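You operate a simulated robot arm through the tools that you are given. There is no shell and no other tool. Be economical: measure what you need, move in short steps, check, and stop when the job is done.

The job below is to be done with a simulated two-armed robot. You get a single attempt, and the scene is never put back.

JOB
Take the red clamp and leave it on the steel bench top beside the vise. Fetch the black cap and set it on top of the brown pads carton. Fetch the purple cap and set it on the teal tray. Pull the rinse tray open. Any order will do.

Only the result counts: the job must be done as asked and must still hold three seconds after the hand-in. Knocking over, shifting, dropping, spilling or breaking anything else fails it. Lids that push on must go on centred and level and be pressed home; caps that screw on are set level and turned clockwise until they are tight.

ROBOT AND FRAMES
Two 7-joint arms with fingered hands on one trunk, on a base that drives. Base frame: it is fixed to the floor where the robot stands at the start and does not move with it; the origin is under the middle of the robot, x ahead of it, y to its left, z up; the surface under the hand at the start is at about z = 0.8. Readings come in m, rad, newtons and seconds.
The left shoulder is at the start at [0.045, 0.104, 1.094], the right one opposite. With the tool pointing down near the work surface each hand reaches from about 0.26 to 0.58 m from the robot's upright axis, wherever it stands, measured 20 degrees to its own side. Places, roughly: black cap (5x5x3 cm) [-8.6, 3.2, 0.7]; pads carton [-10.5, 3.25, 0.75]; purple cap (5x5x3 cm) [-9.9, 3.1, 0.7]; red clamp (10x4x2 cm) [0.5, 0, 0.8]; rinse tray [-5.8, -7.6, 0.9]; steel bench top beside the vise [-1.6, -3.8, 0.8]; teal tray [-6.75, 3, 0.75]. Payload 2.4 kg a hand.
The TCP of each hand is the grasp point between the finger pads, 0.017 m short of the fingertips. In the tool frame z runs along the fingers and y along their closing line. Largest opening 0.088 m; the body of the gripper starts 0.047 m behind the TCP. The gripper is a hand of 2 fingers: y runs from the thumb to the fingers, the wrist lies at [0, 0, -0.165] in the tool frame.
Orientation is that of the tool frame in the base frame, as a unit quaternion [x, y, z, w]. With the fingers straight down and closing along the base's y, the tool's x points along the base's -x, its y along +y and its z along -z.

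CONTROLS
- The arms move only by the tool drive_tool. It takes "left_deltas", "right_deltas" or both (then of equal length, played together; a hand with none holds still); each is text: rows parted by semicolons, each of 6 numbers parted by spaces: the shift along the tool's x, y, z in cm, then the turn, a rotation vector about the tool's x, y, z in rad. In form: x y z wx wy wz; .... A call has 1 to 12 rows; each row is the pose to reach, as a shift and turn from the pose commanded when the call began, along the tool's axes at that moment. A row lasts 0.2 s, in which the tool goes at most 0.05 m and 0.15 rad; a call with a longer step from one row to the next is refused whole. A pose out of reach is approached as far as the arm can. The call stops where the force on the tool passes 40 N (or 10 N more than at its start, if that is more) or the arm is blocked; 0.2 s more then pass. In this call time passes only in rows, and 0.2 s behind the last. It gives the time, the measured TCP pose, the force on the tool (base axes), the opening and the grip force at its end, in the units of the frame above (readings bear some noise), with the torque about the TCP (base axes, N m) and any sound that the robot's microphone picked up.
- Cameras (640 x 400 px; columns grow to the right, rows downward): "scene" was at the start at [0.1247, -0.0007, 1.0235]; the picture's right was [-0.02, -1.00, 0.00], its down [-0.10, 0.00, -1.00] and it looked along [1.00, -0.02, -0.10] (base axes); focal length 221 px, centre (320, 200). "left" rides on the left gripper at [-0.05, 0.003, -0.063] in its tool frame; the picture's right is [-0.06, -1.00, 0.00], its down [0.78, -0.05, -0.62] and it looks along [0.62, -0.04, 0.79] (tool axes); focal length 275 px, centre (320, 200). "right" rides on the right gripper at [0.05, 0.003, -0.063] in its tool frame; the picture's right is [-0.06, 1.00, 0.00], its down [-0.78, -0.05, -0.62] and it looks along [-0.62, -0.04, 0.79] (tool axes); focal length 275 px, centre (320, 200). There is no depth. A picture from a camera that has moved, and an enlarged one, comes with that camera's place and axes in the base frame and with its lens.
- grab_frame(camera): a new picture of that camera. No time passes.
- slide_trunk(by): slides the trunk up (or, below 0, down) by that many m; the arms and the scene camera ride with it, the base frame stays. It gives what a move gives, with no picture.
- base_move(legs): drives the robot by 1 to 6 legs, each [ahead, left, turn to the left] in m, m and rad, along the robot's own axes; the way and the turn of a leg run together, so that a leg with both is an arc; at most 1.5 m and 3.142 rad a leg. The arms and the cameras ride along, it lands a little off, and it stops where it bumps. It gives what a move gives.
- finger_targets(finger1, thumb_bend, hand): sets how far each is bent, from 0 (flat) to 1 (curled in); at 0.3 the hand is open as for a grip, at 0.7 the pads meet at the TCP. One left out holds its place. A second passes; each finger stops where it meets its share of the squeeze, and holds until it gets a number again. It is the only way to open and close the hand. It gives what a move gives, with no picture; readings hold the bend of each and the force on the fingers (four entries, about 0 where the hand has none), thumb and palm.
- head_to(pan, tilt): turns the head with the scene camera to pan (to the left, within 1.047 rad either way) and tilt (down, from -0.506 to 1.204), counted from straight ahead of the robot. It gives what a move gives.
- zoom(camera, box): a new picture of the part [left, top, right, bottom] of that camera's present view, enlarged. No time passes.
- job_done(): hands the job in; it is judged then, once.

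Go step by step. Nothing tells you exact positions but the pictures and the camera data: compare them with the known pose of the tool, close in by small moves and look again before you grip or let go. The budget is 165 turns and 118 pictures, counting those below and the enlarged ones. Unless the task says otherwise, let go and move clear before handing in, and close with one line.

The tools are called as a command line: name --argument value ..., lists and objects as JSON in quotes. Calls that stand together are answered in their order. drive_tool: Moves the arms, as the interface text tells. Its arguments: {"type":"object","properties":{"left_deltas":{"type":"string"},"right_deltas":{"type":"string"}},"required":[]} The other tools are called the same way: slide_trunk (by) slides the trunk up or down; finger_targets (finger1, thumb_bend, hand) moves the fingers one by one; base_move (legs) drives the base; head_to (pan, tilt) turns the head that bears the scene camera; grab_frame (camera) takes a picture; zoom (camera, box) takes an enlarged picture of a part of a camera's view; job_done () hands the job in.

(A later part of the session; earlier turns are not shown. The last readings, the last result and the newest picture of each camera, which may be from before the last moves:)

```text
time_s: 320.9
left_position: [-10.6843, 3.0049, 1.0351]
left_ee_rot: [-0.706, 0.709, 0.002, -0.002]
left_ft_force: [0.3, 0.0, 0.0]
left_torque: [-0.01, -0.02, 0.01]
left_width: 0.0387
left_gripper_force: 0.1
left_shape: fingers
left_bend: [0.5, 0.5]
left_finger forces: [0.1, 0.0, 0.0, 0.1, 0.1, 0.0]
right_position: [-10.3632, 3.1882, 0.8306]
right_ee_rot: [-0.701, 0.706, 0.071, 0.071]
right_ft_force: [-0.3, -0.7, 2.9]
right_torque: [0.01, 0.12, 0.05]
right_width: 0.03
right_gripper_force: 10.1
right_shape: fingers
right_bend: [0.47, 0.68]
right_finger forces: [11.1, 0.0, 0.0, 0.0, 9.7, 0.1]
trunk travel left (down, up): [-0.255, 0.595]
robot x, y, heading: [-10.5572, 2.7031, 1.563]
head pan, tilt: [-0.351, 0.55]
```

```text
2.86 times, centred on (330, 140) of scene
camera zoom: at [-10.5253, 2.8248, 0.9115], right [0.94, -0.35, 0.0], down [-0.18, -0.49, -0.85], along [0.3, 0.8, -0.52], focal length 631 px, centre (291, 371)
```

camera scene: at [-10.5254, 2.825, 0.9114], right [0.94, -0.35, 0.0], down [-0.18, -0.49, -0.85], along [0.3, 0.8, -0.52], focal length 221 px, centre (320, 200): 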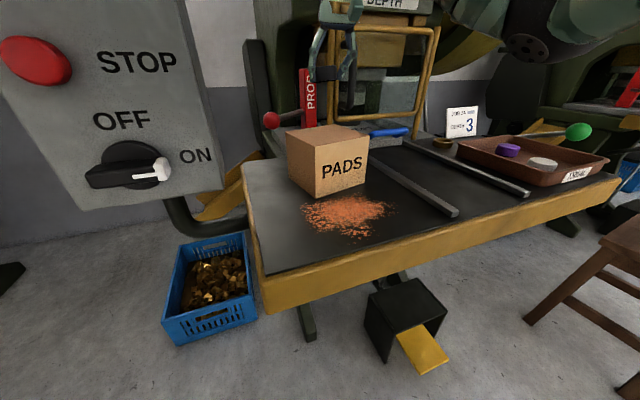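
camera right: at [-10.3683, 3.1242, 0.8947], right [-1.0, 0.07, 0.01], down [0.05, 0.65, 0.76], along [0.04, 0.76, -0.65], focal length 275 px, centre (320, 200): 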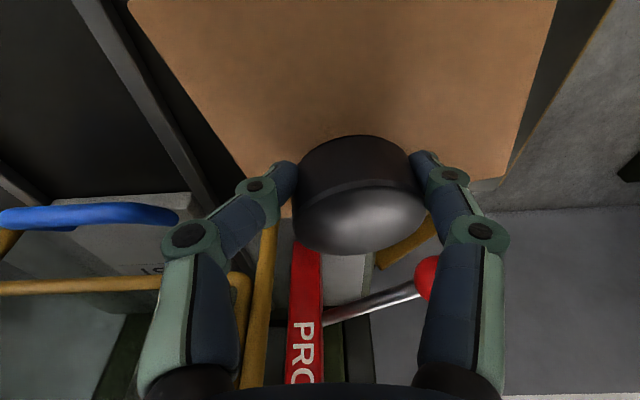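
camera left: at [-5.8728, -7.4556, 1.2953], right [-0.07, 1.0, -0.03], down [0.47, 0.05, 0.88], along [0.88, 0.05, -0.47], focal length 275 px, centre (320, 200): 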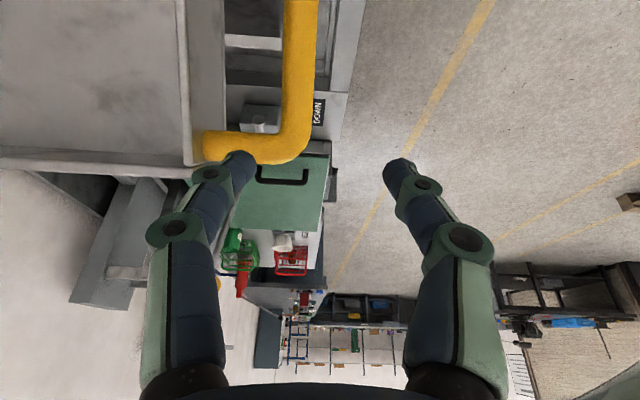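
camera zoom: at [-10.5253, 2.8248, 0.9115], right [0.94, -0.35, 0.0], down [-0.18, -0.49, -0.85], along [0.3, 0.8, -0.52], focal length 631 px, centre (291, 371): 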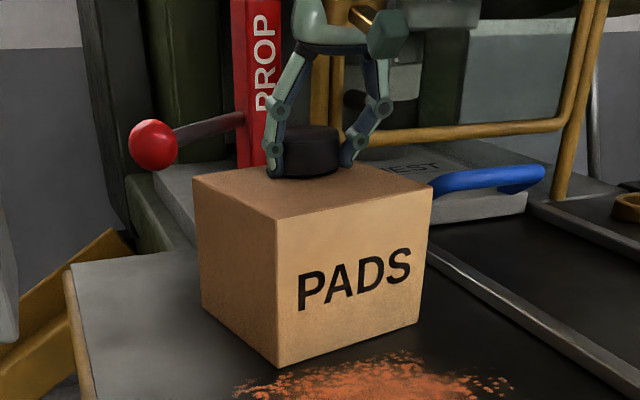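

The cap is touching the carton top, well inside its edges. I'll settle it 2 mm and release.

drive_tool --right_deltas "0 0 0.2 0 0 0"

finger_targets --hand "right" --finger1 0.38 --thumb_bend 0.38

zoom --camera "scene" --box '[250, 70, 410, 210]'

```text
time_s: 321.2
left_position: [-10.6839, 3.0034, 1.0342]
left_ee_rot: [-0.706, 0.708, 0.002, -0.002]
left_ft_force: [0.5, 0.6, 0.6]
left_torque: [0.02, 0.05, -0.05]
left_width: 0.0393
left_gripper_force: 0.1
left_shape: fingers
left_bend: [0.5, 0.5]
left_finger forces: [0.0, 0.0, 0.0, 0.0, 0.0, 0.0]
right_position: [-10.3643, 3.1901, 0.8307]
right_ee_rot: [-0.7, 0.706, 0.071, 0.072]
right_ft_force: [3.0, -1.1, 14.0]
right_torque: [-0.03, 0.44, 0.05]
right_width: 0.0304
right_gripper_force: 16.1
right_shape: fingers
right_bend: [0.5, 0.68]
right_finger forces: [22.3, 0.0, 0.0, 0.0, 10.4, 0.0]
trunk travel left (down, up): [-0.255, 0.595]
robot x, y, heading: [-10.5573, 2.7089, 1.564]
head pan, tilt: [-0.351, 0.55]
```

```text
time_s: 322.2
left_position: [-10.6852, 3.0034, 1.0349]
left_ee_rot: [-0.706, 0.708, 0.001, -0.001]
left_ft_force: [-0.4, 0.1, 0.4]
left_torque: [0.01, -0.02, 0.0]
left_width: 0.0388
left_gripper_force: 0.1
left_shape: fingers
left_bend: [0.5, 0.5]
left_finger forces: [0.0, 0.1, 0.0, 0.0, 0.0, 0.0]
right_position: [-10.3663, 3.1894, 0.8295]
right_ee_rot: [-0.701, 0.706, 0.07, 0.072]
right_ft_force: [-8.7, 4.5, 26.8]
right_torque: [0.1, -0.34, 0.06]
right_width: 0.0439
right_gripper_force: 13.3
right_shape: fingers
right_bend: [0.38, 0.53]
right_finger forces: [0.0, 0.0, 0.0, 0.0, 26.5, 0.1]
trunk travel left (down, up): [-0.255, 0.595]
robot x, y, heading: [-10.5581, 2.7033, 1.569]
head pan, tilt: [-0.351, 0.55]
```

```text
2.86 times, centred on (330, 140) of scene
camera zoom: at [-10.5267, 2.824, 0.9118], right [0.94, -0.35, 0.0], down [-0.18, -0.49, -0.85], along [0.3, 0.8, -0.52], focal length 631 px, centre (291, 371)
```

zoom: 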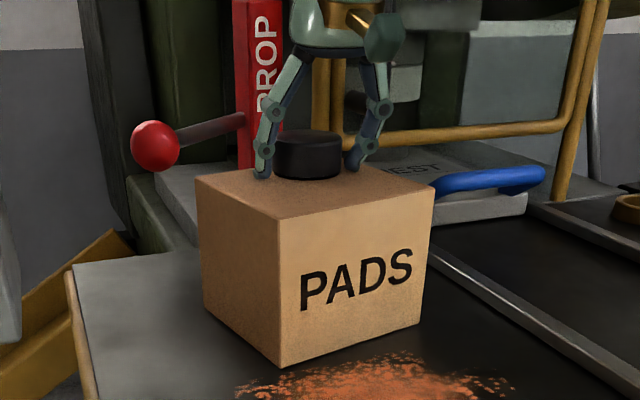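

The fingers have opened, one tip resting on the carton. I'll rise straight up.

drive_tool --right_deltas "-0.1 0 -0.5 0 0 0; -0.3 0 -1.5 0 0 0; -0.8 0 -4 0 0 0; -1.6 0 -8 0 0 0; -2.4 0 -12 0 0 0"

zoom --camera "scene" --box '[250, 60, 630, 250]'

```text
time_s: 323.4
left_position: [-10.6843, 3.0055, 1.0343]
left_ee_rot: [-0.706, 0.708, 0.003, -0.002]
left_ft_force: [-0.3, 0.2, -0.4]
left_torque: [0.05, 0.0, 0.02]
left_width: 0.0386
left_gripper_force: 0.1
left_shape: fingers
left_bend: [0.5, 0.5]
left_finger forces: [0.0, 0.0, 0.0, 0.1, 0.0, 0.0]
right_position: [-10.3661, 3.1875, 0.9524]
right_ee_rot: [-0.701, 0.707, 0.068, 0.07]
right_ft_force: [1.0, 0.0, -0.4]
right_torque: [0.03, -0.02, 0.01]
right_width: 0.0664
right_gripper_force: 0.1
right_shape: fingers
right_bend: [0.38, 0.38]
right_finger forces: [0.0, 0.1, 0.0, 0.0, 0.0, 0.0]
trunk travel left (down, up): [-0.255, 0.595]
robot x, y, heading: [-10.5572, 2.7043, 1.561]
head pan, tilt: [-0.351, 0.55]
```

```text
1.68 times, centred on (440, 155) of scene
camera zoom: at [-10.5253, 2.825, 0.9115], right [0.94, -0.35, 0.0], down [-0.18, -0.49, -0.85], along [0.3, 0.8, -0.52], focal length 372 px, centre (118, 276)
```

zoom: 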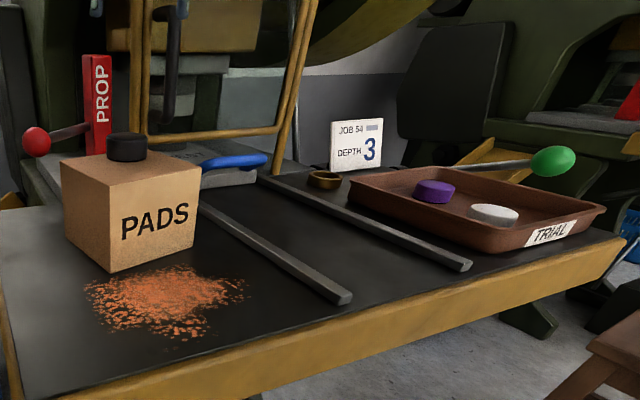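

The black cap is resting on the carton. Next the purple cap in the TRIAL tray at about [-9.93, 3.147]: I'll slide the base right 0.44 m with the hand high.

base_move --legs '[[-0.02, -0.43, 0]]'

grab_frame --camera "right"

grab_frame --camera "scene"

```text
time_s: 325.6
left_position: [-10.3593, 2.9827, 1.0352]
left_ee_rot: [0.716, -0.698, -0.001, -0.003]
left_ft_force: [-0.7, 0.1, -0.3]
left_torque: [-0.01, -0.01, 0.03]
left_width: 0.0388
left_gripper_force: 0.0
left_shape: fingers
left_bend: [0.5, 0.5]
left_finger forces: [0.0, 0.1, 0.0, 0.0, 0.1, 0.1]
right_position: [-10.0636, 3.1701, 0.9509]
right_ee_rot: [0.729, -0.677, -0.07, -0.072]
right_ft_force: [-0.3, 0.5, 0.5]
right_torque: [-0.01, -0.03, 0.02]
right_width: 0.0663
right_gripper_force: 0.0
right_shape: fingers
right_bend: [0.38, 0.38]
right_finger forces: [0.0, 0.0, 0.1, 0.1, 0.0, 0.0]
trunk travel left (down, up): [-0.255, 0.595]
robot x, y, heading: [-10.221, 2.6883, 1.588]
head pan, tilt: [-0.351, 0.55]
stopped in leg 1: the robot was blocked; the commanded pose is now the measured one
```

```text
31 pictures are left
camera right: at [-10.0624, 3.1091, 1.0028], right [-1.0, -0.01, 0.0], down [0.0, 0.65, 0.76], along [-0.01, 0.76, -0.65], focal length 275 px, centre (320, 200)
```

right: 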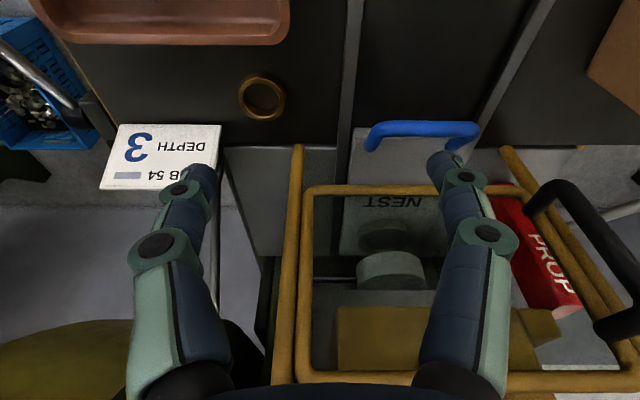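

```text
30 pictures are left
camera scene: at [-10.1951, 2.8074, 0.9121], right [0.95, -0.33, 0.0], down [-0.17, -0.49, -0.86], along [0.28, 0.81, -0.52], focal length 221 px, centre (320, 200)
```

scene: 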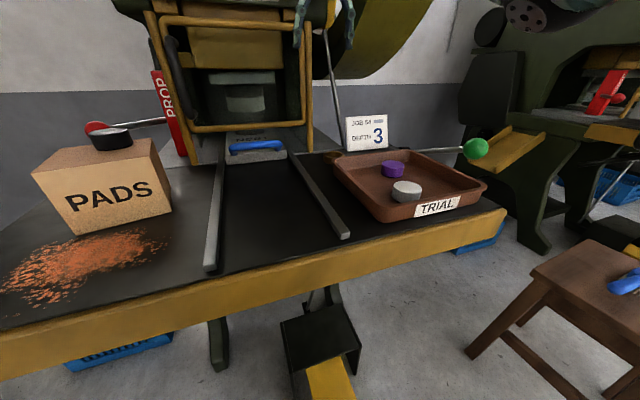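

Something blocked the base at x ≈ -10.22. Nothing looks disturbed, but I'll look down to see what it is.

head_to --pan -0.35 --tilt 1.15

grab_frame --camera "scene"

```text
time_s: 326.6
left_position: [-10.36, 2.9828, 1.0344]
left_ee_rot: [0.715, -0.699, 0.0, -0.003]
left_ft_force: [-0.1, -0.3, -0.4]
left_torque: [-0.04, 0.0, 0.0]
left_width: 0.039
left_gripper_force: 0.0
left_shape: fingers
left_bend: [0.5, 0.5]
left_finger forces: [0.0, 0.0, 0.0, 0.1, 0.1, 0.0]
right_position: [-10.0628, 3.1704, 0.9505]
right_ee_rot: [0.727, -0.679, -0.07, -0.072]
right_ft_force: [0.1, -0.5, 0.0]
right_torque: [0.03, 0.0, -0.01]
right_width: 0.0665
right_gripper_force: 0.0
right_shape: fingers
right_bend: [0.38, 0.38]
right_finger forces: [0.0, 0.0, 0.0, 0.1, 0.0, 0.0]
trunk travel left (down, up): [-0.255, 0.595]
robot x, y, heading: [-10.2208, 2.6918, 1.586]
head pan, tilt: [-0.351, 1.15]
```

```text
29 pictures are left
camera scene: at [-10.2052, 2.7792, 0.8658], right [0.94, -0.33, 0.01], down [-0.3, -0.86, -0.41], along [0.14, 0.39, -0.91], focal length 221 px, centre (320, 200)
```

scene: 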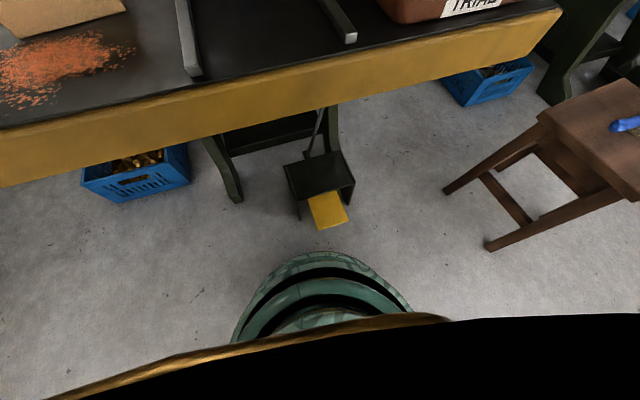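

The base has plenty of room, so the hand must have touched the big flywheel that overhangs the tray. I'll back off, bring the hand lower and tilt it further forward so it can come in beneath the wheel.

base_move --legs '[[-0.2, 0, -0.016]]'

drive_tool --right_deltas "0.65 0 3.2 0 -0.1 0; 1.3 0 6.4 0 -0.2 0; 1.95 0 9.6 0 -0.3 0; 2.59 0 12.7 0 -0.4 0"

base_move --legs '[[0, -0.1, 0]]'

head_to --pan -0.4 --tilt 0.4

grab_frame --camera "right"

grab_frame --camera "scene"

```text
time_s: 328.2
left_position: [-10.3445, 2.7886, 1.0334]
left_ee_rot: [-0.706, 0.708, 0.002, -0.002]
left_ft_force: [0.9, 0.2, -0.4]
left_torque: [-0.02, 0.01, 0.02]
left_width: 0.0391
left_gripper_force: 0.1
left_shape: fingers
left_bend: [0.5, 0.5]
left_finger forces: [0.1, 0.1, 0.0, 0.0, 0.1, 0.1]
right_position: [-10.0412, 2.9687, 0.9476]
right_ee_rot: [0.716, -0.691, -0.069, -0.069]
right_ft_force: [-0.1, -0.3, -0.6]
right_torque: [0.02, -0.05, 0.01]
right_width: 0.0665
right_gripper_force: 0.0
right_shape: fingers
right_bend: [0.38, 0.38]
right_finger forces: [0.0, 0.0, 0.0, 0.1, 0.0, 0.1]
trunk travel left (down, up): [-0.255, 0.595]
robot x, y, heading: [-10.2199, 2.4857, 1.568]
head pan, tilt: [-0.351, 1.15]
```

```text
time_s: 329.2
left_position: [-10.3445, 2.7891, 1.0345]
left_ee_rot: [-0.706, 0.708, 0.002, -0.001]
left_ft_force: [0.0, -0.3, 0.4]
left_torque: [0.02, -0.01, 0.0]
left_width: 0.0389
left_gripper_force: 0.2
left_shape: fingers
left_bend: [0.5, 0.5]
left_finger forces: [0.1, 0.0, 0.0, 0.1, 0.1, 0.0]
right_position: [-10.0414, 2.9704, 0.817]
right_ee_rot: [0.689, -0.662, -0.212, -0.205]
right_ft_force: [-0.3, 1.0, -0.7]
right_torque: [0.01, -0.02, 0.03]
right_width: 0.0663
right_gripper_force: 0.1
right_shape: fingers
right_bend: [0.38, 0.38]
right_finger forces: [0.1, 0.0, 0.0, 0.1, 0.0, 0.0]
trunk travel left (down, up): [-0.255, 0.595]
robot x, y, heading: [-10.2206, 2.487, 1.56]
head pan, tilt: [-0.351, 1.15]
```

```text
time_s: 330.4
left_position: [-10.2414, 2.7883, 1.0347]
left_ee_rot: [-0.705, 0.709, 0.002, -0.001]
left_ft_force: [0.3, -0.4, 0.4]
left_torque: [-0.02, -0.03, -0.01]
left_width: 0.0386
left_gripper_force: 0.1
left_shape: fingers
left_bend: [0.5, 0.5]
left_finger forces: [0.0, 0.0, 0.0, 0.0, 0.0, 0.0]
right_position: [-9.9381, 2.9679, 0.817]
right_ee_rot: [0.688, -0.663, -0.21, -0.204]
right_ft_force: [0.1, -0.8, -0.9]
right_torque: [0.0, 0.02, -0.01]
right_width: 0.0662
right_gripper_force: 0.1
right_shape: fingers
right_bend: [0.38, 0.38]
right_finger forces: [0.0, 0.1, 0.0, 0.0, 0.0, 0.1]
trunk travel left (down, up): [-0.255, 0.595]
robot x, y, heading: [-10.1139, 2.4889, 1.564]
head pan, tilt: [-0.351, 1.15]
```

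```text
time_s: 331.5
left_position: [-10.2411, 2.7878, 1.0352]
left_ee_rot: [-0.706, 0.708, 0.002, -0.002]
left_ft_force: [-0.2, 0.0, -0.1]
left_torque: [-0.04, 0.02, 0.02]
left_width: 0.039
left_gripper_force: 0.1
left_shape: fingers
left_bend: [0.5, 0.5]
left_finger forces: [0.1, 0.0, 0.0, 0.0, 0.0, 0.1]
right_position: [-9.9374, 2.9676, 0.8173]
right_ee_rot: [0.689, -0.663, -0.21, -0.204]
right_ft_force: [1.2, 0.2, 0.6]
right_torque: [-0.02, 0.01, -0.01]
right_width: 0.0664
right_gripper_force: 0.1
right_shape: fingers
right_bend: [0.38, 0.38]
right_finger forces: [0.1, 0.0, 0.0, 0.0, 0.0, 0.0]
trunk travel left (down, up): [-0.255, 0.595]
robot x, y, heading: [-10.1141, 2.4895, 1.564]
head pan, tilt: [-0.4, 0.4]
```

```text
28 pictures are left
camera right: at [-9.9387, 2.8912, 0.8417], right [-1.0, 0.02, 0.03], down [0.03, 0.3, 0.95], along [0.01, 0.95, -0.3], focal length 275 px, centre (320, 200)
```

right: 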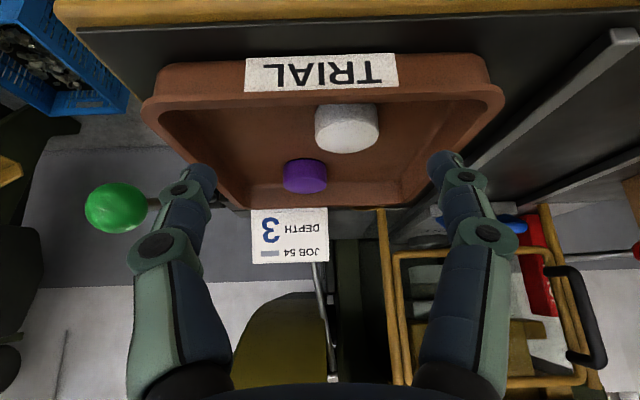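

```text
27 pictures are left
camera scene: at [-10.0772, 2.609, 0.9251], right [0.92, -0.4, 0.0], down [-0.15, -0.36, -0.92], along [0.36, 0.85, -0.39], focal length 221 px, centre (320, 200)
```

scene: 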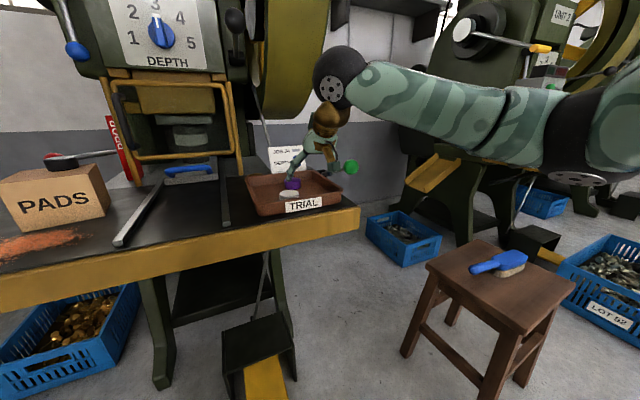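

Purple cap at about [-9.923, 3.122, 0.745]. The carton is at the image edge, and I want to make sure the black cap is still on it.

zoom --camera "scene" --box '[0, 120, 140, 250]'

```text
3.08 times, centred on (70, 185) of scene
camera zoom: at [-10.0772, 2.609, 0.9251], right [0.92, -0.4, 0.0], down [-0.15, -0.36, -0.92], along [0.36, 0.85, -0.39], focal length 680 px, centre (1089, 246)
```

zoom: 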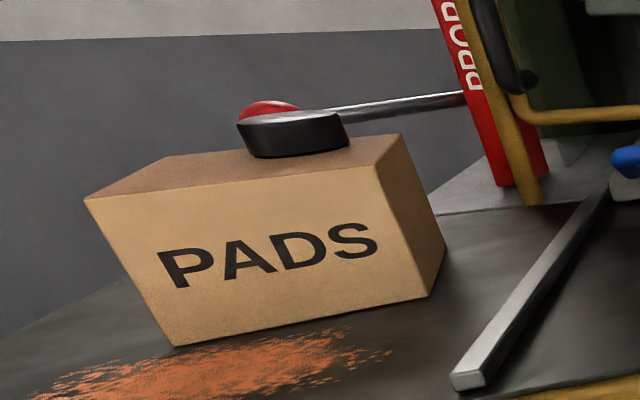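

The black cap is safely on the carton. Now I'll drive in 0.13 m with the hand low toward the purple cap, then check.

base_move --legs '[[0.13, -0.012, 0.005]]'

grab_frame --camera "right"

```text
time_s: 332.8
left_position: [-10.232, 2.9191, 1.0349]
left_ee_rot: [0.709, -0.706, -0.002, 0.001]
left_ft_force: [0.6, -0.2, -0.5]
left_torque: [-0.03, -0.02, 0.01]
left_width: 0.0389
left_gripper_force: 0.2
left_shape: fingers
left_bend: [0.5, 0.5]
left_finger forces: [0.0, 0.0, 0.1, 0.0, 0.1, 0.1]
right_position: [-9.931, 3.103, 0.8183]
right_ee_rot: [0.692, -0.66, -0.211, -0.203]
right_ft_force: [-0.2, 0.7, -0.3]
right_torque: [-0.02, 0.02, 0.0]
right_width: 0.0663
right_gripper_force: 0.1
right_shape: fingers
right_bend: [0.38, 0.38]
right_finger forces: [0.1, 0.0, 0.1, 0.0, 0.0, 0.0]
trunk travel left (down, up): [-0.255, 0.595]
robot x, y, heading: [-10.1007, 2.6196, 1.568]
head pan, tilt: [-0.4, 0.4]
```

```text
25 pictures are left
camera right: at [-9.9299, 3.0255, 0.8417], right [-1.0, 0.01, 0.03], down [0.03, 0.3, 0.95], along [0.0, 0.95, -0.3], focal length 275 px, centre (320, 200)
```

right: 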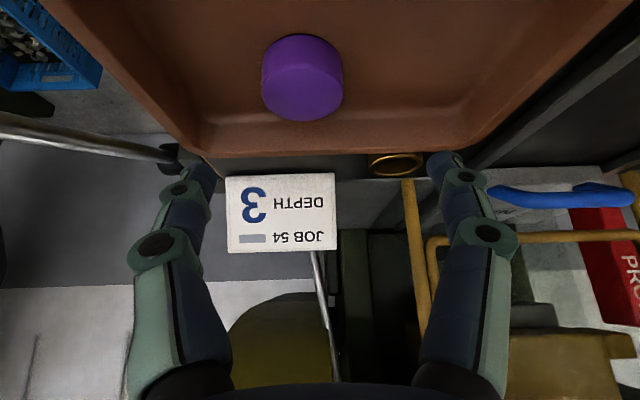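

Purple cap top is at about [-9.925, 3.139, 0.748]. The hand is nearly lined up, so I'll descend along its axis and check once before gripping.

drive_tool --right_deltas "0.4 -0.3 2.8 0 0 0; 0.8 -0.6 5 0 0 0; 1.08 -0.6 7 0 0 0"

grab_frame --camera "right"

```text
time_s: 333.6
left_position: [-10.2317, 2.9191, 1.0343]
left_ee_rot: [0.709, -0.705, -0.003, 0.002]
left_ft_force: [0.0, 0.5, 0.9]
left_torque: [-0.01, -0.05, -0.02]
left_width: 0.0387
left_gripper_force: 0.0
left_shape: fingers
left_bend: [0.5, 0.5]
left_finger forces: [0.0, 0.2, 0.0, 0.0, 0.0, 0.0]
right_position: [-9.9254, 3.1323, 0.7533]
right_ee_rot: [0.691, -0.661, -0.21, -0.204]
right_ft_force: [0.5, -0.5, 0.7]
right_torque: [-0.01, -0.03, -0.01]
right_width: 0.0663
right_gripper_force: 0.1
right_shape: fingers
right_bend: [0.38, 0.38]
right_finger forces: [0.1, 0.0, 0.0, 0.0, 0.1, 0.0]
trunk travel left (down, up): [-0.255, 0.595]
robot x, y, heading: [-10.1018, 2.6218, 1.571]
head pan, tilt: [-0.4, 0.4]
```

```text
24 pictures are left
camera right: at [-9.9239, 3.0558, 0.7772], right [-1.0, 0.01, 0.03], down [0.03, 0.3, 0.95], along [0.0, 0.95, -0.3], focal length 275 px, centre (320, 200)
```

right: 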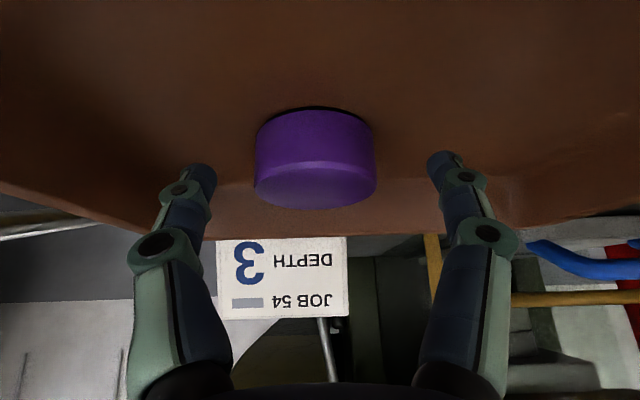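

Well centred. I'll go 8 mm further down and close.

drive_tool --right_deltas "0 0 0.5 0 0 0; 0 0 0.9 0 0 0"

finger_targets --hand "right" --finger1 0.8 --thumb_bend 0.8

grab_frame --camera "right"

```text
time_s: 334.2
left_position: [-10.232, 2.9202, 1.035]
left_ee_rot: [0.709, -0.705, -0.002, 0.002]
left_ft_force: [-1.1, 0.4, -0.2]
left_torque: [-0.03, 0.0, 0.01]
left_width: 0.039
left_gripper_force: 0.1
left_shape: fingers
left_bend: [0.5, 0.5]
left_finger forces: [0.0, 0.1, 0.1, 0.0, 0.0, 0.0]
right_position: [-9.9249, 3.1388, 0.7463]
right_ee_rot: [0.691, -0.66, -0.211, -0.203]
right_ft_force: [0.4, 0.0, 0.4]
right_torque: [0.0, 0.01, 0.0]
right_width: 0.0662
right_gripper_force: 0.0
right_shape: fingers
right_bend: [0.38, 0.38]
right_finger forces: [0.0, 0.0, 0.0, 0.0, 0.0, 0.0]
trunk travel left (down, up): [-0.255, 0.595]
robot x, y, heading: [-10.1026, 2.6216, 1.571]
head pan, tilt: [-0.4, 0.4]
```

```text
time_s: 335.2
left_position: [-10.2324, 2.9192, 1.0351]
left_ee_rot: [0.708, -0.706, -0.002, 0.001]
left_ft_force: [-0.7, 0.2, 0.3]
left_torque: [-0.01, -0.01, 0.03]
left_width: 0.0388
left_gripper_force: 0.0
left_shape: fingers
left_bend: [0.5, 0.5]
left_finger forces: [0.0, 0.0, 0.0, 0.0, 0.0, 0.0]
right_position: [-9.9263, 3.1385, 0.746]
right_ee_rot: [0.692, -0.66, -0.211, -0.203]
right_ft_force: [0.4, -0.1, 0.5]
right_torque: [-0.01, -0.03, 0.0]
right_width: 0.0341
right_gripper_force: 7.1
right_shape: fingers
right_bend: [0.51, 0.61]
right_finger forces: [7.0, 0.0, 0.1, 0.0, 7.1, 0.0]
trunk travel left (down, up): [-0.255, 0.595]
robot x, y, heading: [-10.103, 2.6224, 1.572]
head pan, tilt: [-0.4, 0.4]
```

```text
23 pictures are left
camera right: at [-9.9251, 3.0607, 0.7701], right [-1.0, 0.01, 0.03], down [0.03, 0.3, 0.95], along [0.0, 0.95, -0.3], focal length 275 px, centre (320, 200)
```

right: 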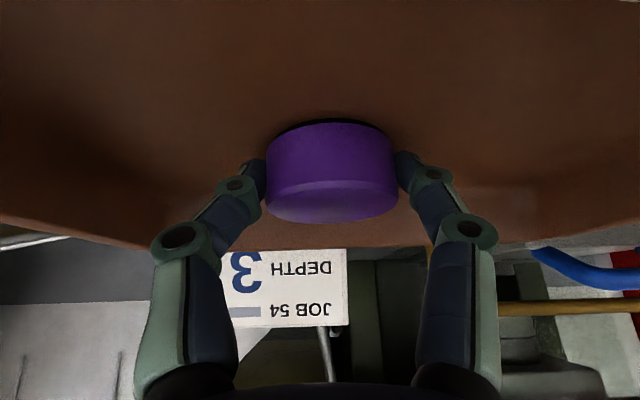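

Purple cap gripped squarely. I'll lift it a few centimetres, back out, and slide right along the aisle toward press 1.

drive_tool --right_deltas "-0.8 0 -1.2 0 0 0; -2 0 -2.9 0 0 0; -3.3 0 -4.9 0 0 0; -4.5 0 -6.6 0 0 0"

base_move --legs '[[-0.45, 0, 0], [-0.4, 0, 0]]'

grab_frame --camera "right"

```text
time_s: 336.2
left_position: [-10.2311, 2.9202, 1.0346]
left_ee_rot: [0.709, -0.705, -0.002, 0.003]
left_ft_force: [-0.1, -0.5, 0.8]
left_torque: [0.02, -0.02, 0.01]
left_width: 0.0392
left_gripper_force: 0.1
left_shape: fingers
left_bend: [0.5, 0.5]
left_finger forces: [0.1, 0.1, 0.1, 0.0, 0.1, 0.0]
right_position: [-9.9265, 3.1365, 0.8256]
right_ee_rot: [0.692, -0.66, -0.21, -0.203]
right_ft_force: [0.6, 0.0, 0.4]
right_torque: [-0.01, -0.02, 0.01]
right_width: 0.0345
right_gripper_force: 7.0
right_shape: fingers
right_bend: [0.51, 0.61]
right_finger forces: [7.0, 0.1, 0.0, 0.0, 7.1, 0.0]
trunk travel left (down, up): [-0.255, 0.595]
robot x, y, heading: [-10.1005, 2.6188, 1.573]
head pan, tilt: [-0.4, 0.4]
```

```text
time_s: 341.0
left_position: [-10.2313, 2.0579, 1.0345]
left_ee_rot: [0.71, -0.704, -0.002, 0.002]
left_ft_force: [-0.4, -0.7, 0.3]
left_torque: [0.03, -0.01, 0.02]
left_width: 0.0388
left_gripper_force: 0.0
left_shape: fingers
left_bend: [0.5, 0.5]
left_finger forces: [0.0, 0.1, 0.1, 0.0, 0.1, 0.1]
right_position: [-9.927, 2.2767, 0.8256]
right_ee_rot: [0.693, -0.659, -0.212, -0.203]
right_ft_force: [0.5, -0.1, -0.4]
right_torque: [-0.03, 0.0, 0.0]
right_width: 0.0342
right_gripper_force: 6.7
right_shape: fingers
right_bend: [0.51, 0.61]
right_finger forces: [7.0, 0.0, 0.1, 0.1, 7.0, 0.0]
trunk travel left (down, up): [-0.255, 0.595]
robot x, y, heading: [-10.103, 1.7617, 1.577]
head pan, tilt: [-0.4, 0.4]
```

```text
22 pictures are left
camera right: at [-9.926, 2.1996, 0.8494], right [-1.0, 0.0, 0.03], down [0.03, 0.3, 0.95], along [-0.01, 0.95, -0.3], focal length 275 px, centre (320, 200)
```

right: 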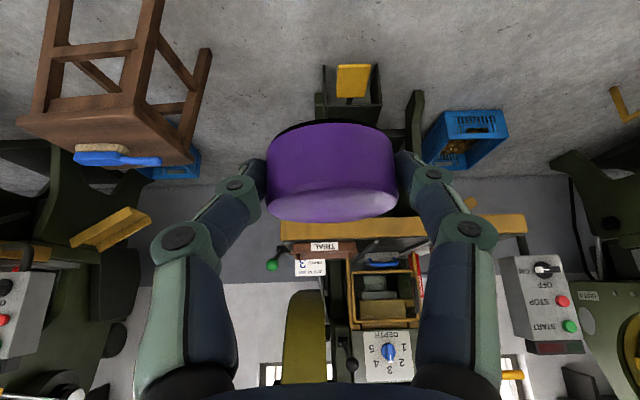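

I'll slide right along the aisle to x ≈ -6.8, a bit further back from the stools, and view press 1.

base_move --legs '[[-0.12, 0, -0.006], [0, -1.5, 0], [0, -1.5, 0], [0, -0.3, 0]]'

head_to --pan 0 --tilt 0.55

grab_frame --camera "scene"

```text
time_s: 358.0
left_position: [-6.9488, 2.0408, 1.0353]
left_ee_rot: [0.737, -0.675, -0.002, 0.002]
left_ft_force: [0.8, 0.2, 0.5]
left_torque: [0.03, -0.05, 0.02]
left_width: 0.0387
left_gripper_force: 0.1
left_shape: fingers
left_bend: [0.5, 0.5]
left_finger forces: [0.1, 0.1, 0.0, 0.0, 0.1, 0.1]
right_position: [-6.662, 2.2811, 0.8258]
right_ee_rot: [0.718, -0.631, -0.22, -0.196]
right_ft_force: [-0.1, 0.4, -0.8]
right_torque: [-0.02, 0.03, 0.04]
right_width: 0.0339
right_gripper_force: 7.0
right_shape: fingers
right_bend: [0.51, 0.61]
right_finger forces: [7.0, 0.0, 0.0, 0.0, 7.1, 0.0]
trunk travel left (down, up): [-0.255, 0.595]
robot x, y, heading: [-6.7994, 1.7546, 1.656]
head pan, tilt: [-0.4, 0.4]
```

```text
time_s: 358.9
left_position: [-6.9494, 2.0393, 1.0342]
left_ee_rot: [0.738, -0.675, -0.002, 0.002]
left_ft_force: [0.4, -0.2, -1.0]
left_torque: [-0.05, 0.01, -0.04]
left_width: 0.039
left_gripper_force: 0.0
left_shape: fingers
left_bend: [0.5, 0.5]
left_finger forces: [0.0, 0.0, 0.0, 0.1, 0.0, 0.1]
right_position: [-6.6626, 2.2822, 0.8267]
right_ee_rot: [0.718, -0.632, -0.219, -0.195]
right_ft_force: [1.1, 0.6, -0.7]
right_torque: [-0.03, -0.02, -0.01]
right_width: 0.0341
right_gripper_force: 7.2
right_shape: fingers
right_bend: [0.51, 0.61]
right_finger forces: [7.0, 0.0, 0.0, 0.0, 7.1, 0.0]
trunk travel left (down, up): [-0.255, 0.595]
robot x, y, heading: [-6.7961, 1.7525, 1.655]
head pan, tilt: [0.0, 0.55]
```

```text
21 pictures are left
camera scene: at [-6.8052, 1.8787, 0.9115], right [1.0, 0.08, 0.0], down [0.04, -0.52, -0.85], along [-0.07, 0.85, -0.52], focal length 221 px, centre (320, 200)
```

scene: 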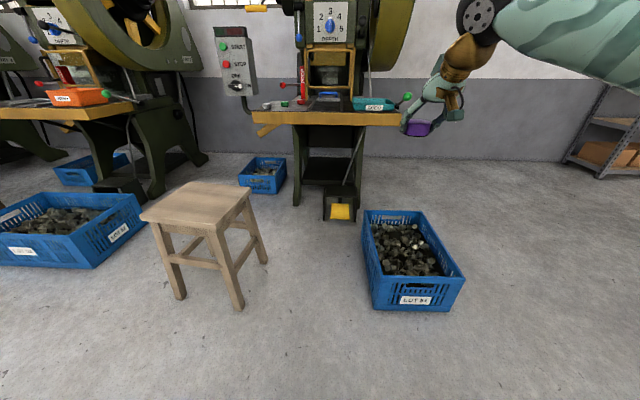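

Press 1: stool's right side at x ≈ -7.18, scrap crate's left side at x ≈ -6.64, and the teal tray spans x -6.72..-6.53, y 3.0..3.2. I'll line up at x = -6.915 and check the gap before going in.

base_move --legs '[[0, 0, -0.083], [0.35, 0.115, 0]]'

head_to --pan 0 --tilt 1.0

grab_frame --camera "scene"

```text
time_s: 361.7
left_position: [-7.0368, 2.4074, 1.0347]
left_ee_rot: [-0.706, 0.708, 0.002, -0.002]
left_ft_force: [1.0, -0.6, 0.4]
left_torque: [-0.03, 0.01, 0.01]
left_width: 0.0389
left_gripper_force: 0.1
left_shape: fingers
left_bend: [0.5, 0.5]
left_finger forces: [0.0, 0.0, 0.0, 0.0, 0.2, 0.1]
right_position: [-6.7303, 2.6214, 0.8257]
right_ee_rot: [0.689, -0.663, -0.211, -0.205]
right_ft_force: [-0.1, 0.8, 0.1]
right_torque: [-0.01, -0.01, 0.03]
right_width: 0.034
right_gripper_force: 7.7
right_shape: fingers
right_bend: [0.51, 0.61]
right_finger forces: [6.9, 0.1, 0.0, 0.1, 7.1, 0.1]
trunk travel left (down, up): [-0.255, 0.595]
robot x, y, heading: [-6.9091, 2.1085, 1.559]
head pan, tilt: [0.0, 0.55]
```

```text
time_s: 362.6
left_position: [-7.0363, 2.4081, 1.0335]
left_ee_rot: [-0.706, 0.709, 0.002, -0.002]
left_ft_force: [0.0, 0.1, -0.7]
left_torque: [-0.03, -0.02, -0.02]
left_width: 0.039
left_gripper_force: 0.0
left_shape: fingers
left_bend: [0.5, 0.5]
left_finger forces: [0.1, 0.0, 0.0, 0.1, 0.1, 0.0]
right_position: [-6.7299, 2.6221, 0.8258]
right_ee_rot: [0.689, -0.663, -0.21, -0.204]
right_ft_force: [0.0, -0.2, -0.1]
right_torque: [-0.01, 0.04, 0.05]
right_width: 0.0342
right_gripper_force: 7.1
right_shape: fingers
right_bend: [0.51, 0.61]
right_finger forces: [6.9, 0.0, 0.0, 0.1, 7.1, 0.0]
trunk travel left (down, up): [-0.255, 0.595]
robot x, y, heading: [-6.9123, 2.1085, 1.564]
head pan, tilt: [0.0, 1.0]
```

```text
20 pictures are left
camera scene: at [-6.9088, 2.2135, 0.875], right [1.0, -0.01, 0.0], down [-0.01, -0.84, -0.54], along [0.0, 0.54, -0.84], focal length 221 px, centre (320, 200)
```

scene: 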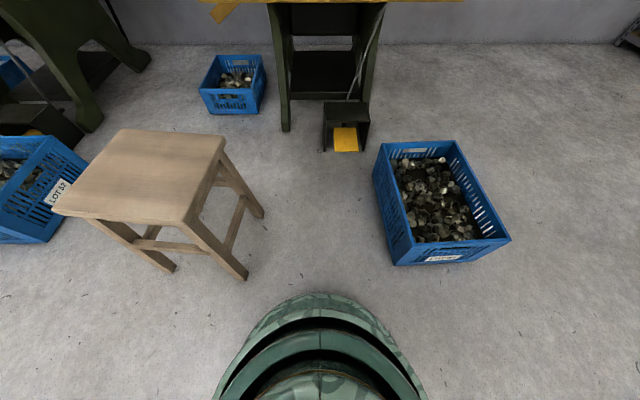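

The gap is about 0.54 m centred on x = -6.905, so the base fits. I'll go straight in to y ≈ 2.55.

base_move --legs '[[0.22, -0.003, 0.003], [0.22, 0, 0]]'

head_to --pan -0.4 --tilt 0.6

grab_frame --camera "scene"

grab_frame --camera "right"

```text
time_s: 365.6
left_position: [-7.0378, 2.8402, 1.0339]
left_ee_rot: [0.712, -0.703, -0.002, 0.001]
left_ft_force: [0.1, -0.2, -0.4]
left_torque: [0.02, 0.0, 0.01]
left_width: 0.0389
left_gripper_force: 0.2
left_shape: fingers
left_bend: [0.5, 0.5]
left_finger forces: [0.1, 0.0, 0.1, 0.0, 0.0, 0.1]
right_position: [-6.7343, 3.0587, 0.8253]
right_ee_rot: [0.694, -0.657, -0.212, -0.203]
right_ft_force: [0.4, 0.0, 0.8]
right_torque: [0.01, -0.03, -0.01]
right_width: 0.0342
right_gripper_force: 6.9
right_shape: fingers
right_bend: [0.51, 0.61]
right_finger forces: [7.1, 0.1, 0.0, 0.1, 7.2, 0.0]
trunk travel left (down, up): [-0.255, 0.595]
robot x, y, heading: [-6.9068, 2.5389, 1.576]
head pan, tilt: [0.0, 1.0]
```

```text
time_s: 366.5
left_position: [-7.0388, 2.8413, 1.0346]
left_ee_rot: [0.712, -0.703, -0.001, 0.002]
left_ft_force: [0.6, 0.5, -0.3]
left_torque: [0.0, 0.02, -0.03]
left_width: 0.0392
left_gripper_force: 0.1
left_shape: fingers
left_bend: [0.5, 0.5]
left_finger forces: [0.1, 0.1, 0.0, 0.0, 0.0, 0.0]
right_position: [-6.7344, 3.06, 0.8256]
right_ee_rot: [0.693, -0.658, -0.212, -0.204]
right_ft_force: [-0.9, 0.4, -1.1]
right_torque: [-0.02, -0.01, -0.03]
right_width: 0.0339
right_gripper_force: 6.8
right_shape: fingers
right_bend: [0.51, 0.61]
right_finger forces: [7.0, 0.1, 0.0, 0.0, 7.1, 0.0]
trunk travel left (down, up): [-0.255, 0.595]
robot x, y, heading: [-6.9067, 2.5441, 1.58]
head pan, tilt: [-0.4, 0.6]
```

```text
19 pictures are left
camera scene: at [-6.8734, 2.66, 0.9068], right [0.92, -0.38, 0.0], down [-0.22, -0.52, -0.82], along [0.31, 0.76, -0.57], focal length 221 px, centre (320, 200)
```

scene: 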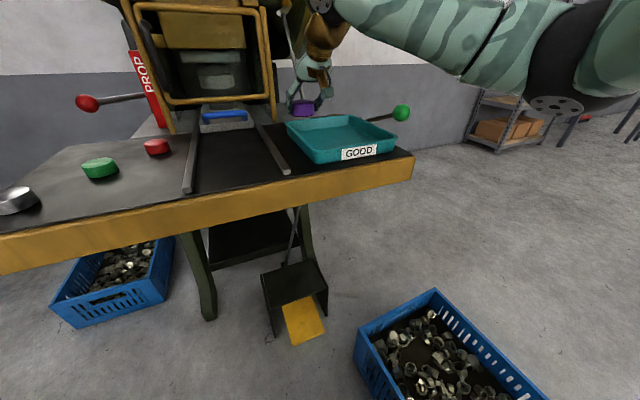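

```text
18 pictures are left
camera right: at [-6.7339, 2.9823, 0.8494], right [-1.0, 0.0, 0.03], down [0.03, 0.3, 0.95], along [-0.01, 0.95, -0.3], focal length 275 px, centre (320, 200)
```

right: 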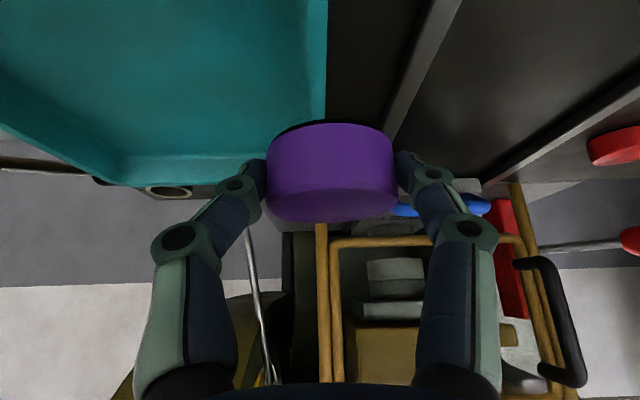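

The teal tray's centre works out to about [-6.655, 3.085]. I'll carry the cap over it, lower to about 2 cm above, and look.

drive_tool --right_deltas "-0.6 -2.7 0.4 0 0 0; -1.2 -5.4 0.8 0 0 0; -1.9 -7.9 1.3 0 0 0; -0.8 -7.9 2.9 0 0 0; 0.6 -7.9 5 0 0 0; 1.2 -7.9 5.85 0 0 0"

grab_frame --camera "right"

zoom --camera "scene" --box '[260, 70, 420, 180]'

```text
time_s: 367.9
left_position: [-7.0374, 2.8399, 1.0352]
left_ee_rot: [0.711, -0.703, -0.002, 0.002]
left_ft_force: [0.4, 0.0, -0.1]
left_torque: [0.01, 0.0, 0.01]
left_width: 0.0388
left_gripper_force: 0.1
left_shape: fingers
left_bend: [0.5, 0.5]
left_finger forces: [0.1, 0.0, 0.1, 0.0, 0.1, 0.1]
right_position: [-6.656, 3.0876, 0.7678]
right_ee_rot: [0.694, -0.657, -0.212, -0.202]
right_ft_force: [0.2, -0.1, -0.9]
right_torque: [-0.01, 0.03, 0.01]
right_width: 0.0341
right_gripper_force: 7.0
right_shape: fingers
right_bend: [0.51, 0.61]
right_finger forces: [6.9, 0.0, 0.0, 0.0, 7.0, 0.0]
trunk travel left (down, up): [-0.255, 0.595]
robot x, y, heading: [-6.9074, 2.5432, 1.575]
head pan, tilt: [-0.4, 0.6]
```

```text
17 pictures are left
camera right: at [-6.6543, 3.0101, 0.7923], right [-1.0, 0.0, 0.03], down [0.03, 0.3, 0.95], along [-0.01, 0.95, -0.3], focal length 275 px, centre (320, 200)
```

right: 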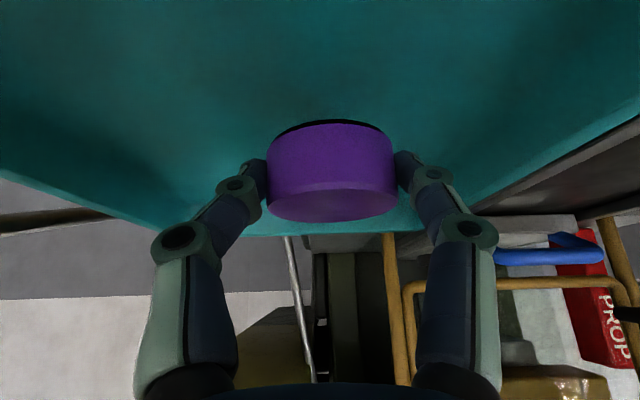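

```text
3.64 times, centred on (340, 125) of scene
camera zoom: at [-6.8733, 2.66, 0.9069], right [0.92, -0.38, 0.0], down [-0.22, -0.52, -0.82], along [0.32, 0.76, -0.57], focal length 803 px, centre (247, 473)
```

zoom: 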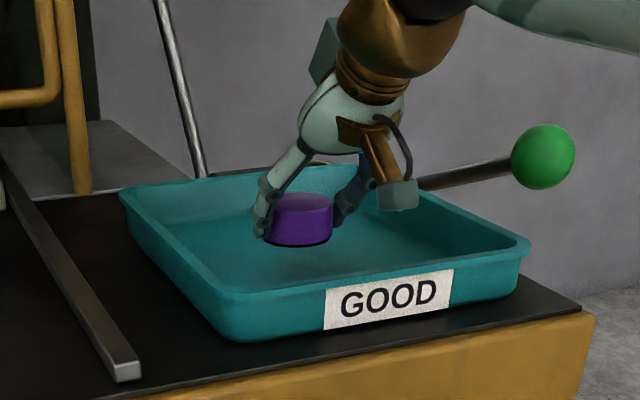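

The cap is over the tray floor, just above it. I'll lower in small steps to contact.

drive_tool --right_deltas "0.4 0 0.6 0 0 0; 0.84 0 1.24 0 0 0"

drive_tool --right_deltas "0.2 0 0.3 0 0 0"

drive_tool --right_deltas "0.15 0 0.22 0 0 0"

zoom --camera "scene" --box '[260, 70, 420, 180]'

```text
time_s: 368.5
left_position: [-7.0388, 2.8402, 1.0342]
left_ee_rot: [0.711, -0.703, -0.002, 0.002]
left_ft_force: [-0.3, -0.2, 0.2]
left_torque: [-0.05, 0.01, 0.01]
left_width: 0.0391
left_gripper_force: 0.1
left_shape: fingers
left_bend: [0.5, 0.5]
left_finger forces: [0.1, 0.0, 0.1, 0.0, 0.0, 0.1]
right_position: [-6.6556, 3.0855, 0.7547]
right_ee_rot: [0.694, -0.658, -0.212, -0.204]
right_ft_force: [0.8, -0.4, -1.2]
right_torque: [-0.02, -0.01, 0.02]
right_width: 0.0341
right_gripper_force: 7.0
right_shape: fingers
right_bend: [0.51, 0.61]
right_finger forces: [6.9, 0.1, 0.1, 0.0, 7.0, 0.0]
trunk travel left (down, up): [-0.255, 0.595]
robot x, y, heading: [-6.906, 2.5414, 1.579]
head pan, tilt: [-0.4, 0.6]
```

```text
time_s: 368.9
left_position: [-7.0381, 2.8406, 1.0337]
left_ee_rot: [0.711, -0.703, -0.001, 0.002]
left_ft_force: [0.1, 0.6, -1.1]
left_torque: [0.0, 0.03, 0.02]
left_width: 0.0388
left_gripper_force: 0.1
left_shape: fingers
left_bend: [0.5, 0.5]
left_finger forces: [0.0, 0.1, 0.0, 0.0, 0.0, 0.1]
right_position: [-6.6559, 3.0856, 0.7505]
right_ee_rot: [0.694, -0.658, -0.212, -0.203]
right_ft_force: [0.0, -0.4, -0.4]
right_torque: [-0.01, 0.02, 0.02]
right_width: 0.0341
right_gripper_force: 7.3
right_shape: fingers
right_bend: [0.51, 0.61]
right_finger forces: [6.9, 0.1, 0.0, 0.1, 7.0, 0.0]
trunk travel left (down, up): [-0.255, 0.595]
robot x, y, heading: [-6.9095, 2.5423, 1.578]
head pan, tilt: [-0.4, 0.6]
```

```text
time_s: 369.3
left_position: [-7.0389, 2.84, 1.0344]
left_ee_rot: [0.712, -0.703, -0.003, 0.001]
left_ft_force: [-0.1, 0.8, 0.3]
left_torque: [0.01, -0.01, 0.0]
left_width: 0.0389
left_gripper_force: 0.0
left_shape: fingers
left_bend: [0.5, 0.5]
left_finger forces: [0.0, 0.0, 0.0, 0.0, 0.0, 0.0]
right_position: [-6.6569, 3.0856, 0.7494]
right_ee_rot: [0.693, -0.658, -0.211, -0.203]
right_ft_force: [0.6, 0.0, -0.1]
right_torque: [-0.03, 0.02, 0.02]
right_width: 0.034
right_gripper_force: 6.8
right_shape: fingers
right_bend: [0.51, 0.61]
right_finger forces: [6.9, 0.1, 0.0, 0.0, 7.1, 0.0]
trunk travel left (down, up): [-0.255, 0.595]
robot x, y, heading: [-6.9092, 2.5414, 1.576]
head pan, tilt: [-0.4, 0.6]
```

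```text
3.64 times, centred on (340, 125) of scene
camera zoom: at [-6.8733, 2.66, 0.9069], right [0.92, -0.38, 0.0], down [-0.22, -0.52, -0.82], along [0.32, 0.76, -0.57], focal length 803 px, centre (247, 473)
```

zoom: 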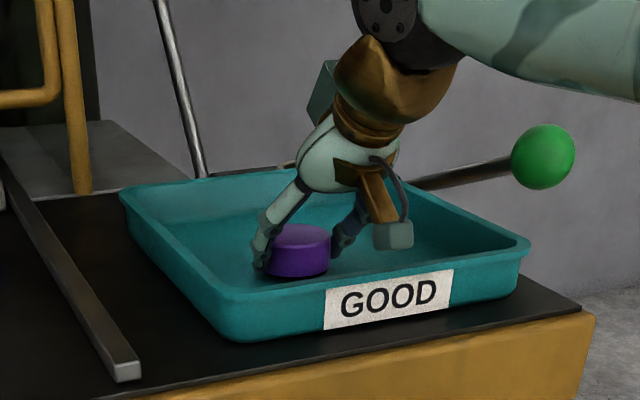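

drive_tool --right_deltas "0.17 0 0.25 0 0 0"

drive_tool --right_deltas "0.17 0 0.25 0 0 0"

```text
time_s: 369.7
left_position: [-7.0376, 2.8403, 1.0338]
left_ee_rot: [0.712, -0.703, -0.002, 0.001]
left_ft_force: [-0.3, 0.0, 0.8]
left_torque: [-0.04, -0.01, -0.02]
left_width: 0.0391
left_gripper_force: 0.1
left_shape: fingers
left_bend: [0.5, 0.5]
left_finger forces: [0.0, 0.1, 0.1, 0.0, 0.0, 0.1]
right_position: [-6.656, 3.0854, 0.7464]
right_ee_rot: [0.694, -0.658, -0.212, -0.203]
right_ft_force: [-0.3, -0.7, -1.2]
right_torque: [0.01, -0.01, 0.03]
right_width: 0.034
right_gripper_force: 7.2
right_shape: fingers
right_bend: [0.51, 0.61]
right_finger forces: [6.9, 0.0, 0.0, 0.0, 7.0, 0.0]
trunk travel left (down, up): [-0.255, 0.595]
robot x, y, heading: [-6.9046, 2.5416, 1.582]
head pan, tilt: [-0.4, 0.6]
```

```text
time_s: 370.1
left_position: [-7.0401, 2.84, 1.0353]
left_ee_rot: [0.711, -0.703, -0.002, 0.002]
left_ft_force: [0.1, 0.6, 0.1]
left_torque: [0.04, 0.01, 0.0]
left_width: 0.0387
left_gripper_force: 0.0
left_shape: fingers
left_bend: [0.5, 0.5]
left_finger forces: [0.0, 0.0, 0.0, 0.1, 0.1, 0.0]
right_position: [-6.6562, 3.085, 0.7436]
right_ee_rot: [0.693, -0.657, -0.214, -0.204]
right_ft_force: [1.3, 0.5, 6.2]
right_torque: [0.05, 0.05, -0.01]
right_width: 0.0342
right_gripper_force: 7.3
right_shape: fingers
right_bend: [0.51, 0.61]
right_finger forces: [6.8, 0.0, 0.1, 0.0, 7.7, 0.0]
trunk travel left (down, up): [-0.255, 0.595]
robot x, y, heading: [-6.9072, 2.5397, 1.579]
head pan, tilt: [-0.4, 0.6]
```

The cap has touched down with 6 N upward. I'll release it and withdraw upward and back.

finger_targets --hand "right" --finger1 0.4 --thumb_bend 0.4

drive_tool --right_deltas "0 0 -1 0 0 0; 0 0 -3 0 0 0; -0.5 0 -6 0 0 0; -2 0 -9 0 0 0"

zoom --camera "scene" --box '[260, 70, 420, 180]'

```text
time_s: 371.1
left_position: [-7.0394, 2.8401, 1.0336]
left_ee_rot: [0.711, -0.703, -0.002, 0.002]
left_ft_force: [-0.5, 0.2, -0.9]
left_torque: [0.01, -0.01, 0.04]
left_width: 0.0387
left_gripper_force: 0.0
left_shape: fingers
left_bend: [0.5, 0.5]
left_finger forces: [0.0, 0.0, 0.0, 0.0, 0.0, 0.0]
right_position: [-6.6567, 3.0859, 0.7428]
right_ee_rot: [0.694, -0.657, -0.212, -0.203]
right_ft_force: [-0.2, 0.6, 0.9]
right_torque: [0.02, 0.01, -0.01]
right_width: 0.0617
right_gripper_force: 0.1
right_shape: fingers
right_bend: [0.4, 0.4]
right_finger forces: [0.0, 0.0, 0.0, 0.1, 0.0, 0.0]
trunk travel left (down, up): [-0.255, 0.595]
robot x, y, heading: [-6.9047, 2.5414, 1.578]
head pan, tilt: [-0.4, 0.6]
```

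```text
time_s: 372.1
left_position: [-7.0389, 2.8403, 1.0338]
left_ee_rot: [0.711, -0.703, -0.001, 0.002]
left_ft_force: [0.4, -0.5, 0.3]
left_torque: [0.03, -0.02, -0.02]
left_width: 0.0387
left_gripper_force: 0.0
left_shape: fingers
left_bend: [0.5, 0.5]
left_finger forces: [0.1, 0.1, 0.0, 0.0, 0.1, 0.0]
right_position: [-6.6553, 3.0534, 0.829]
right_ee_rot: [0.694, -0.658, -0.211, -0.202]
right_ft_force: [-0.4, 0.3, 0.5]
right_torque: [0.05, 0.01, -0.01]
right_width: 0.0617
right_gripper_force: 0.1
right_shape: fingers
right_bend: [0.4, 0.4]
right_finger forces: [0.0, 0.0, 0.1, 0.0, 0.0, 0.1]
trunk travel left (down, up): [-0.255, 0.595]
robot x, y, heading: [-6.9062, 2.5406, 1.574]
head pan, tilt: [-0.4, 0.6]
```

```text
3.64 times, centred on (340, 125) of scene
camera zoom: at [-6.8733, 2.6599, 0.9069], right [0.92, -0.38, 0.0], down [-0.22, -0.52, -0.82], along [0.32, 0.76, -0.57], focal length 803 px, centre (247, 473)
```

zoom: 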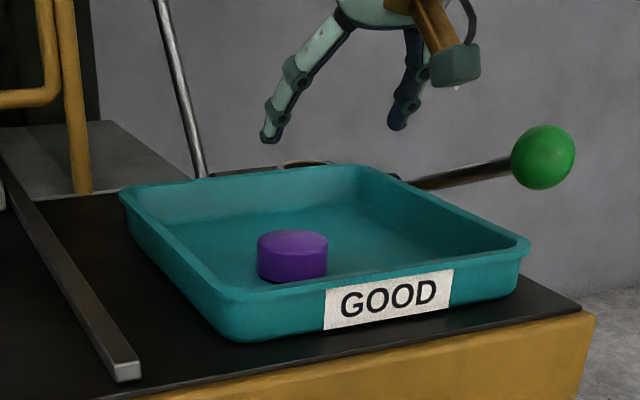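

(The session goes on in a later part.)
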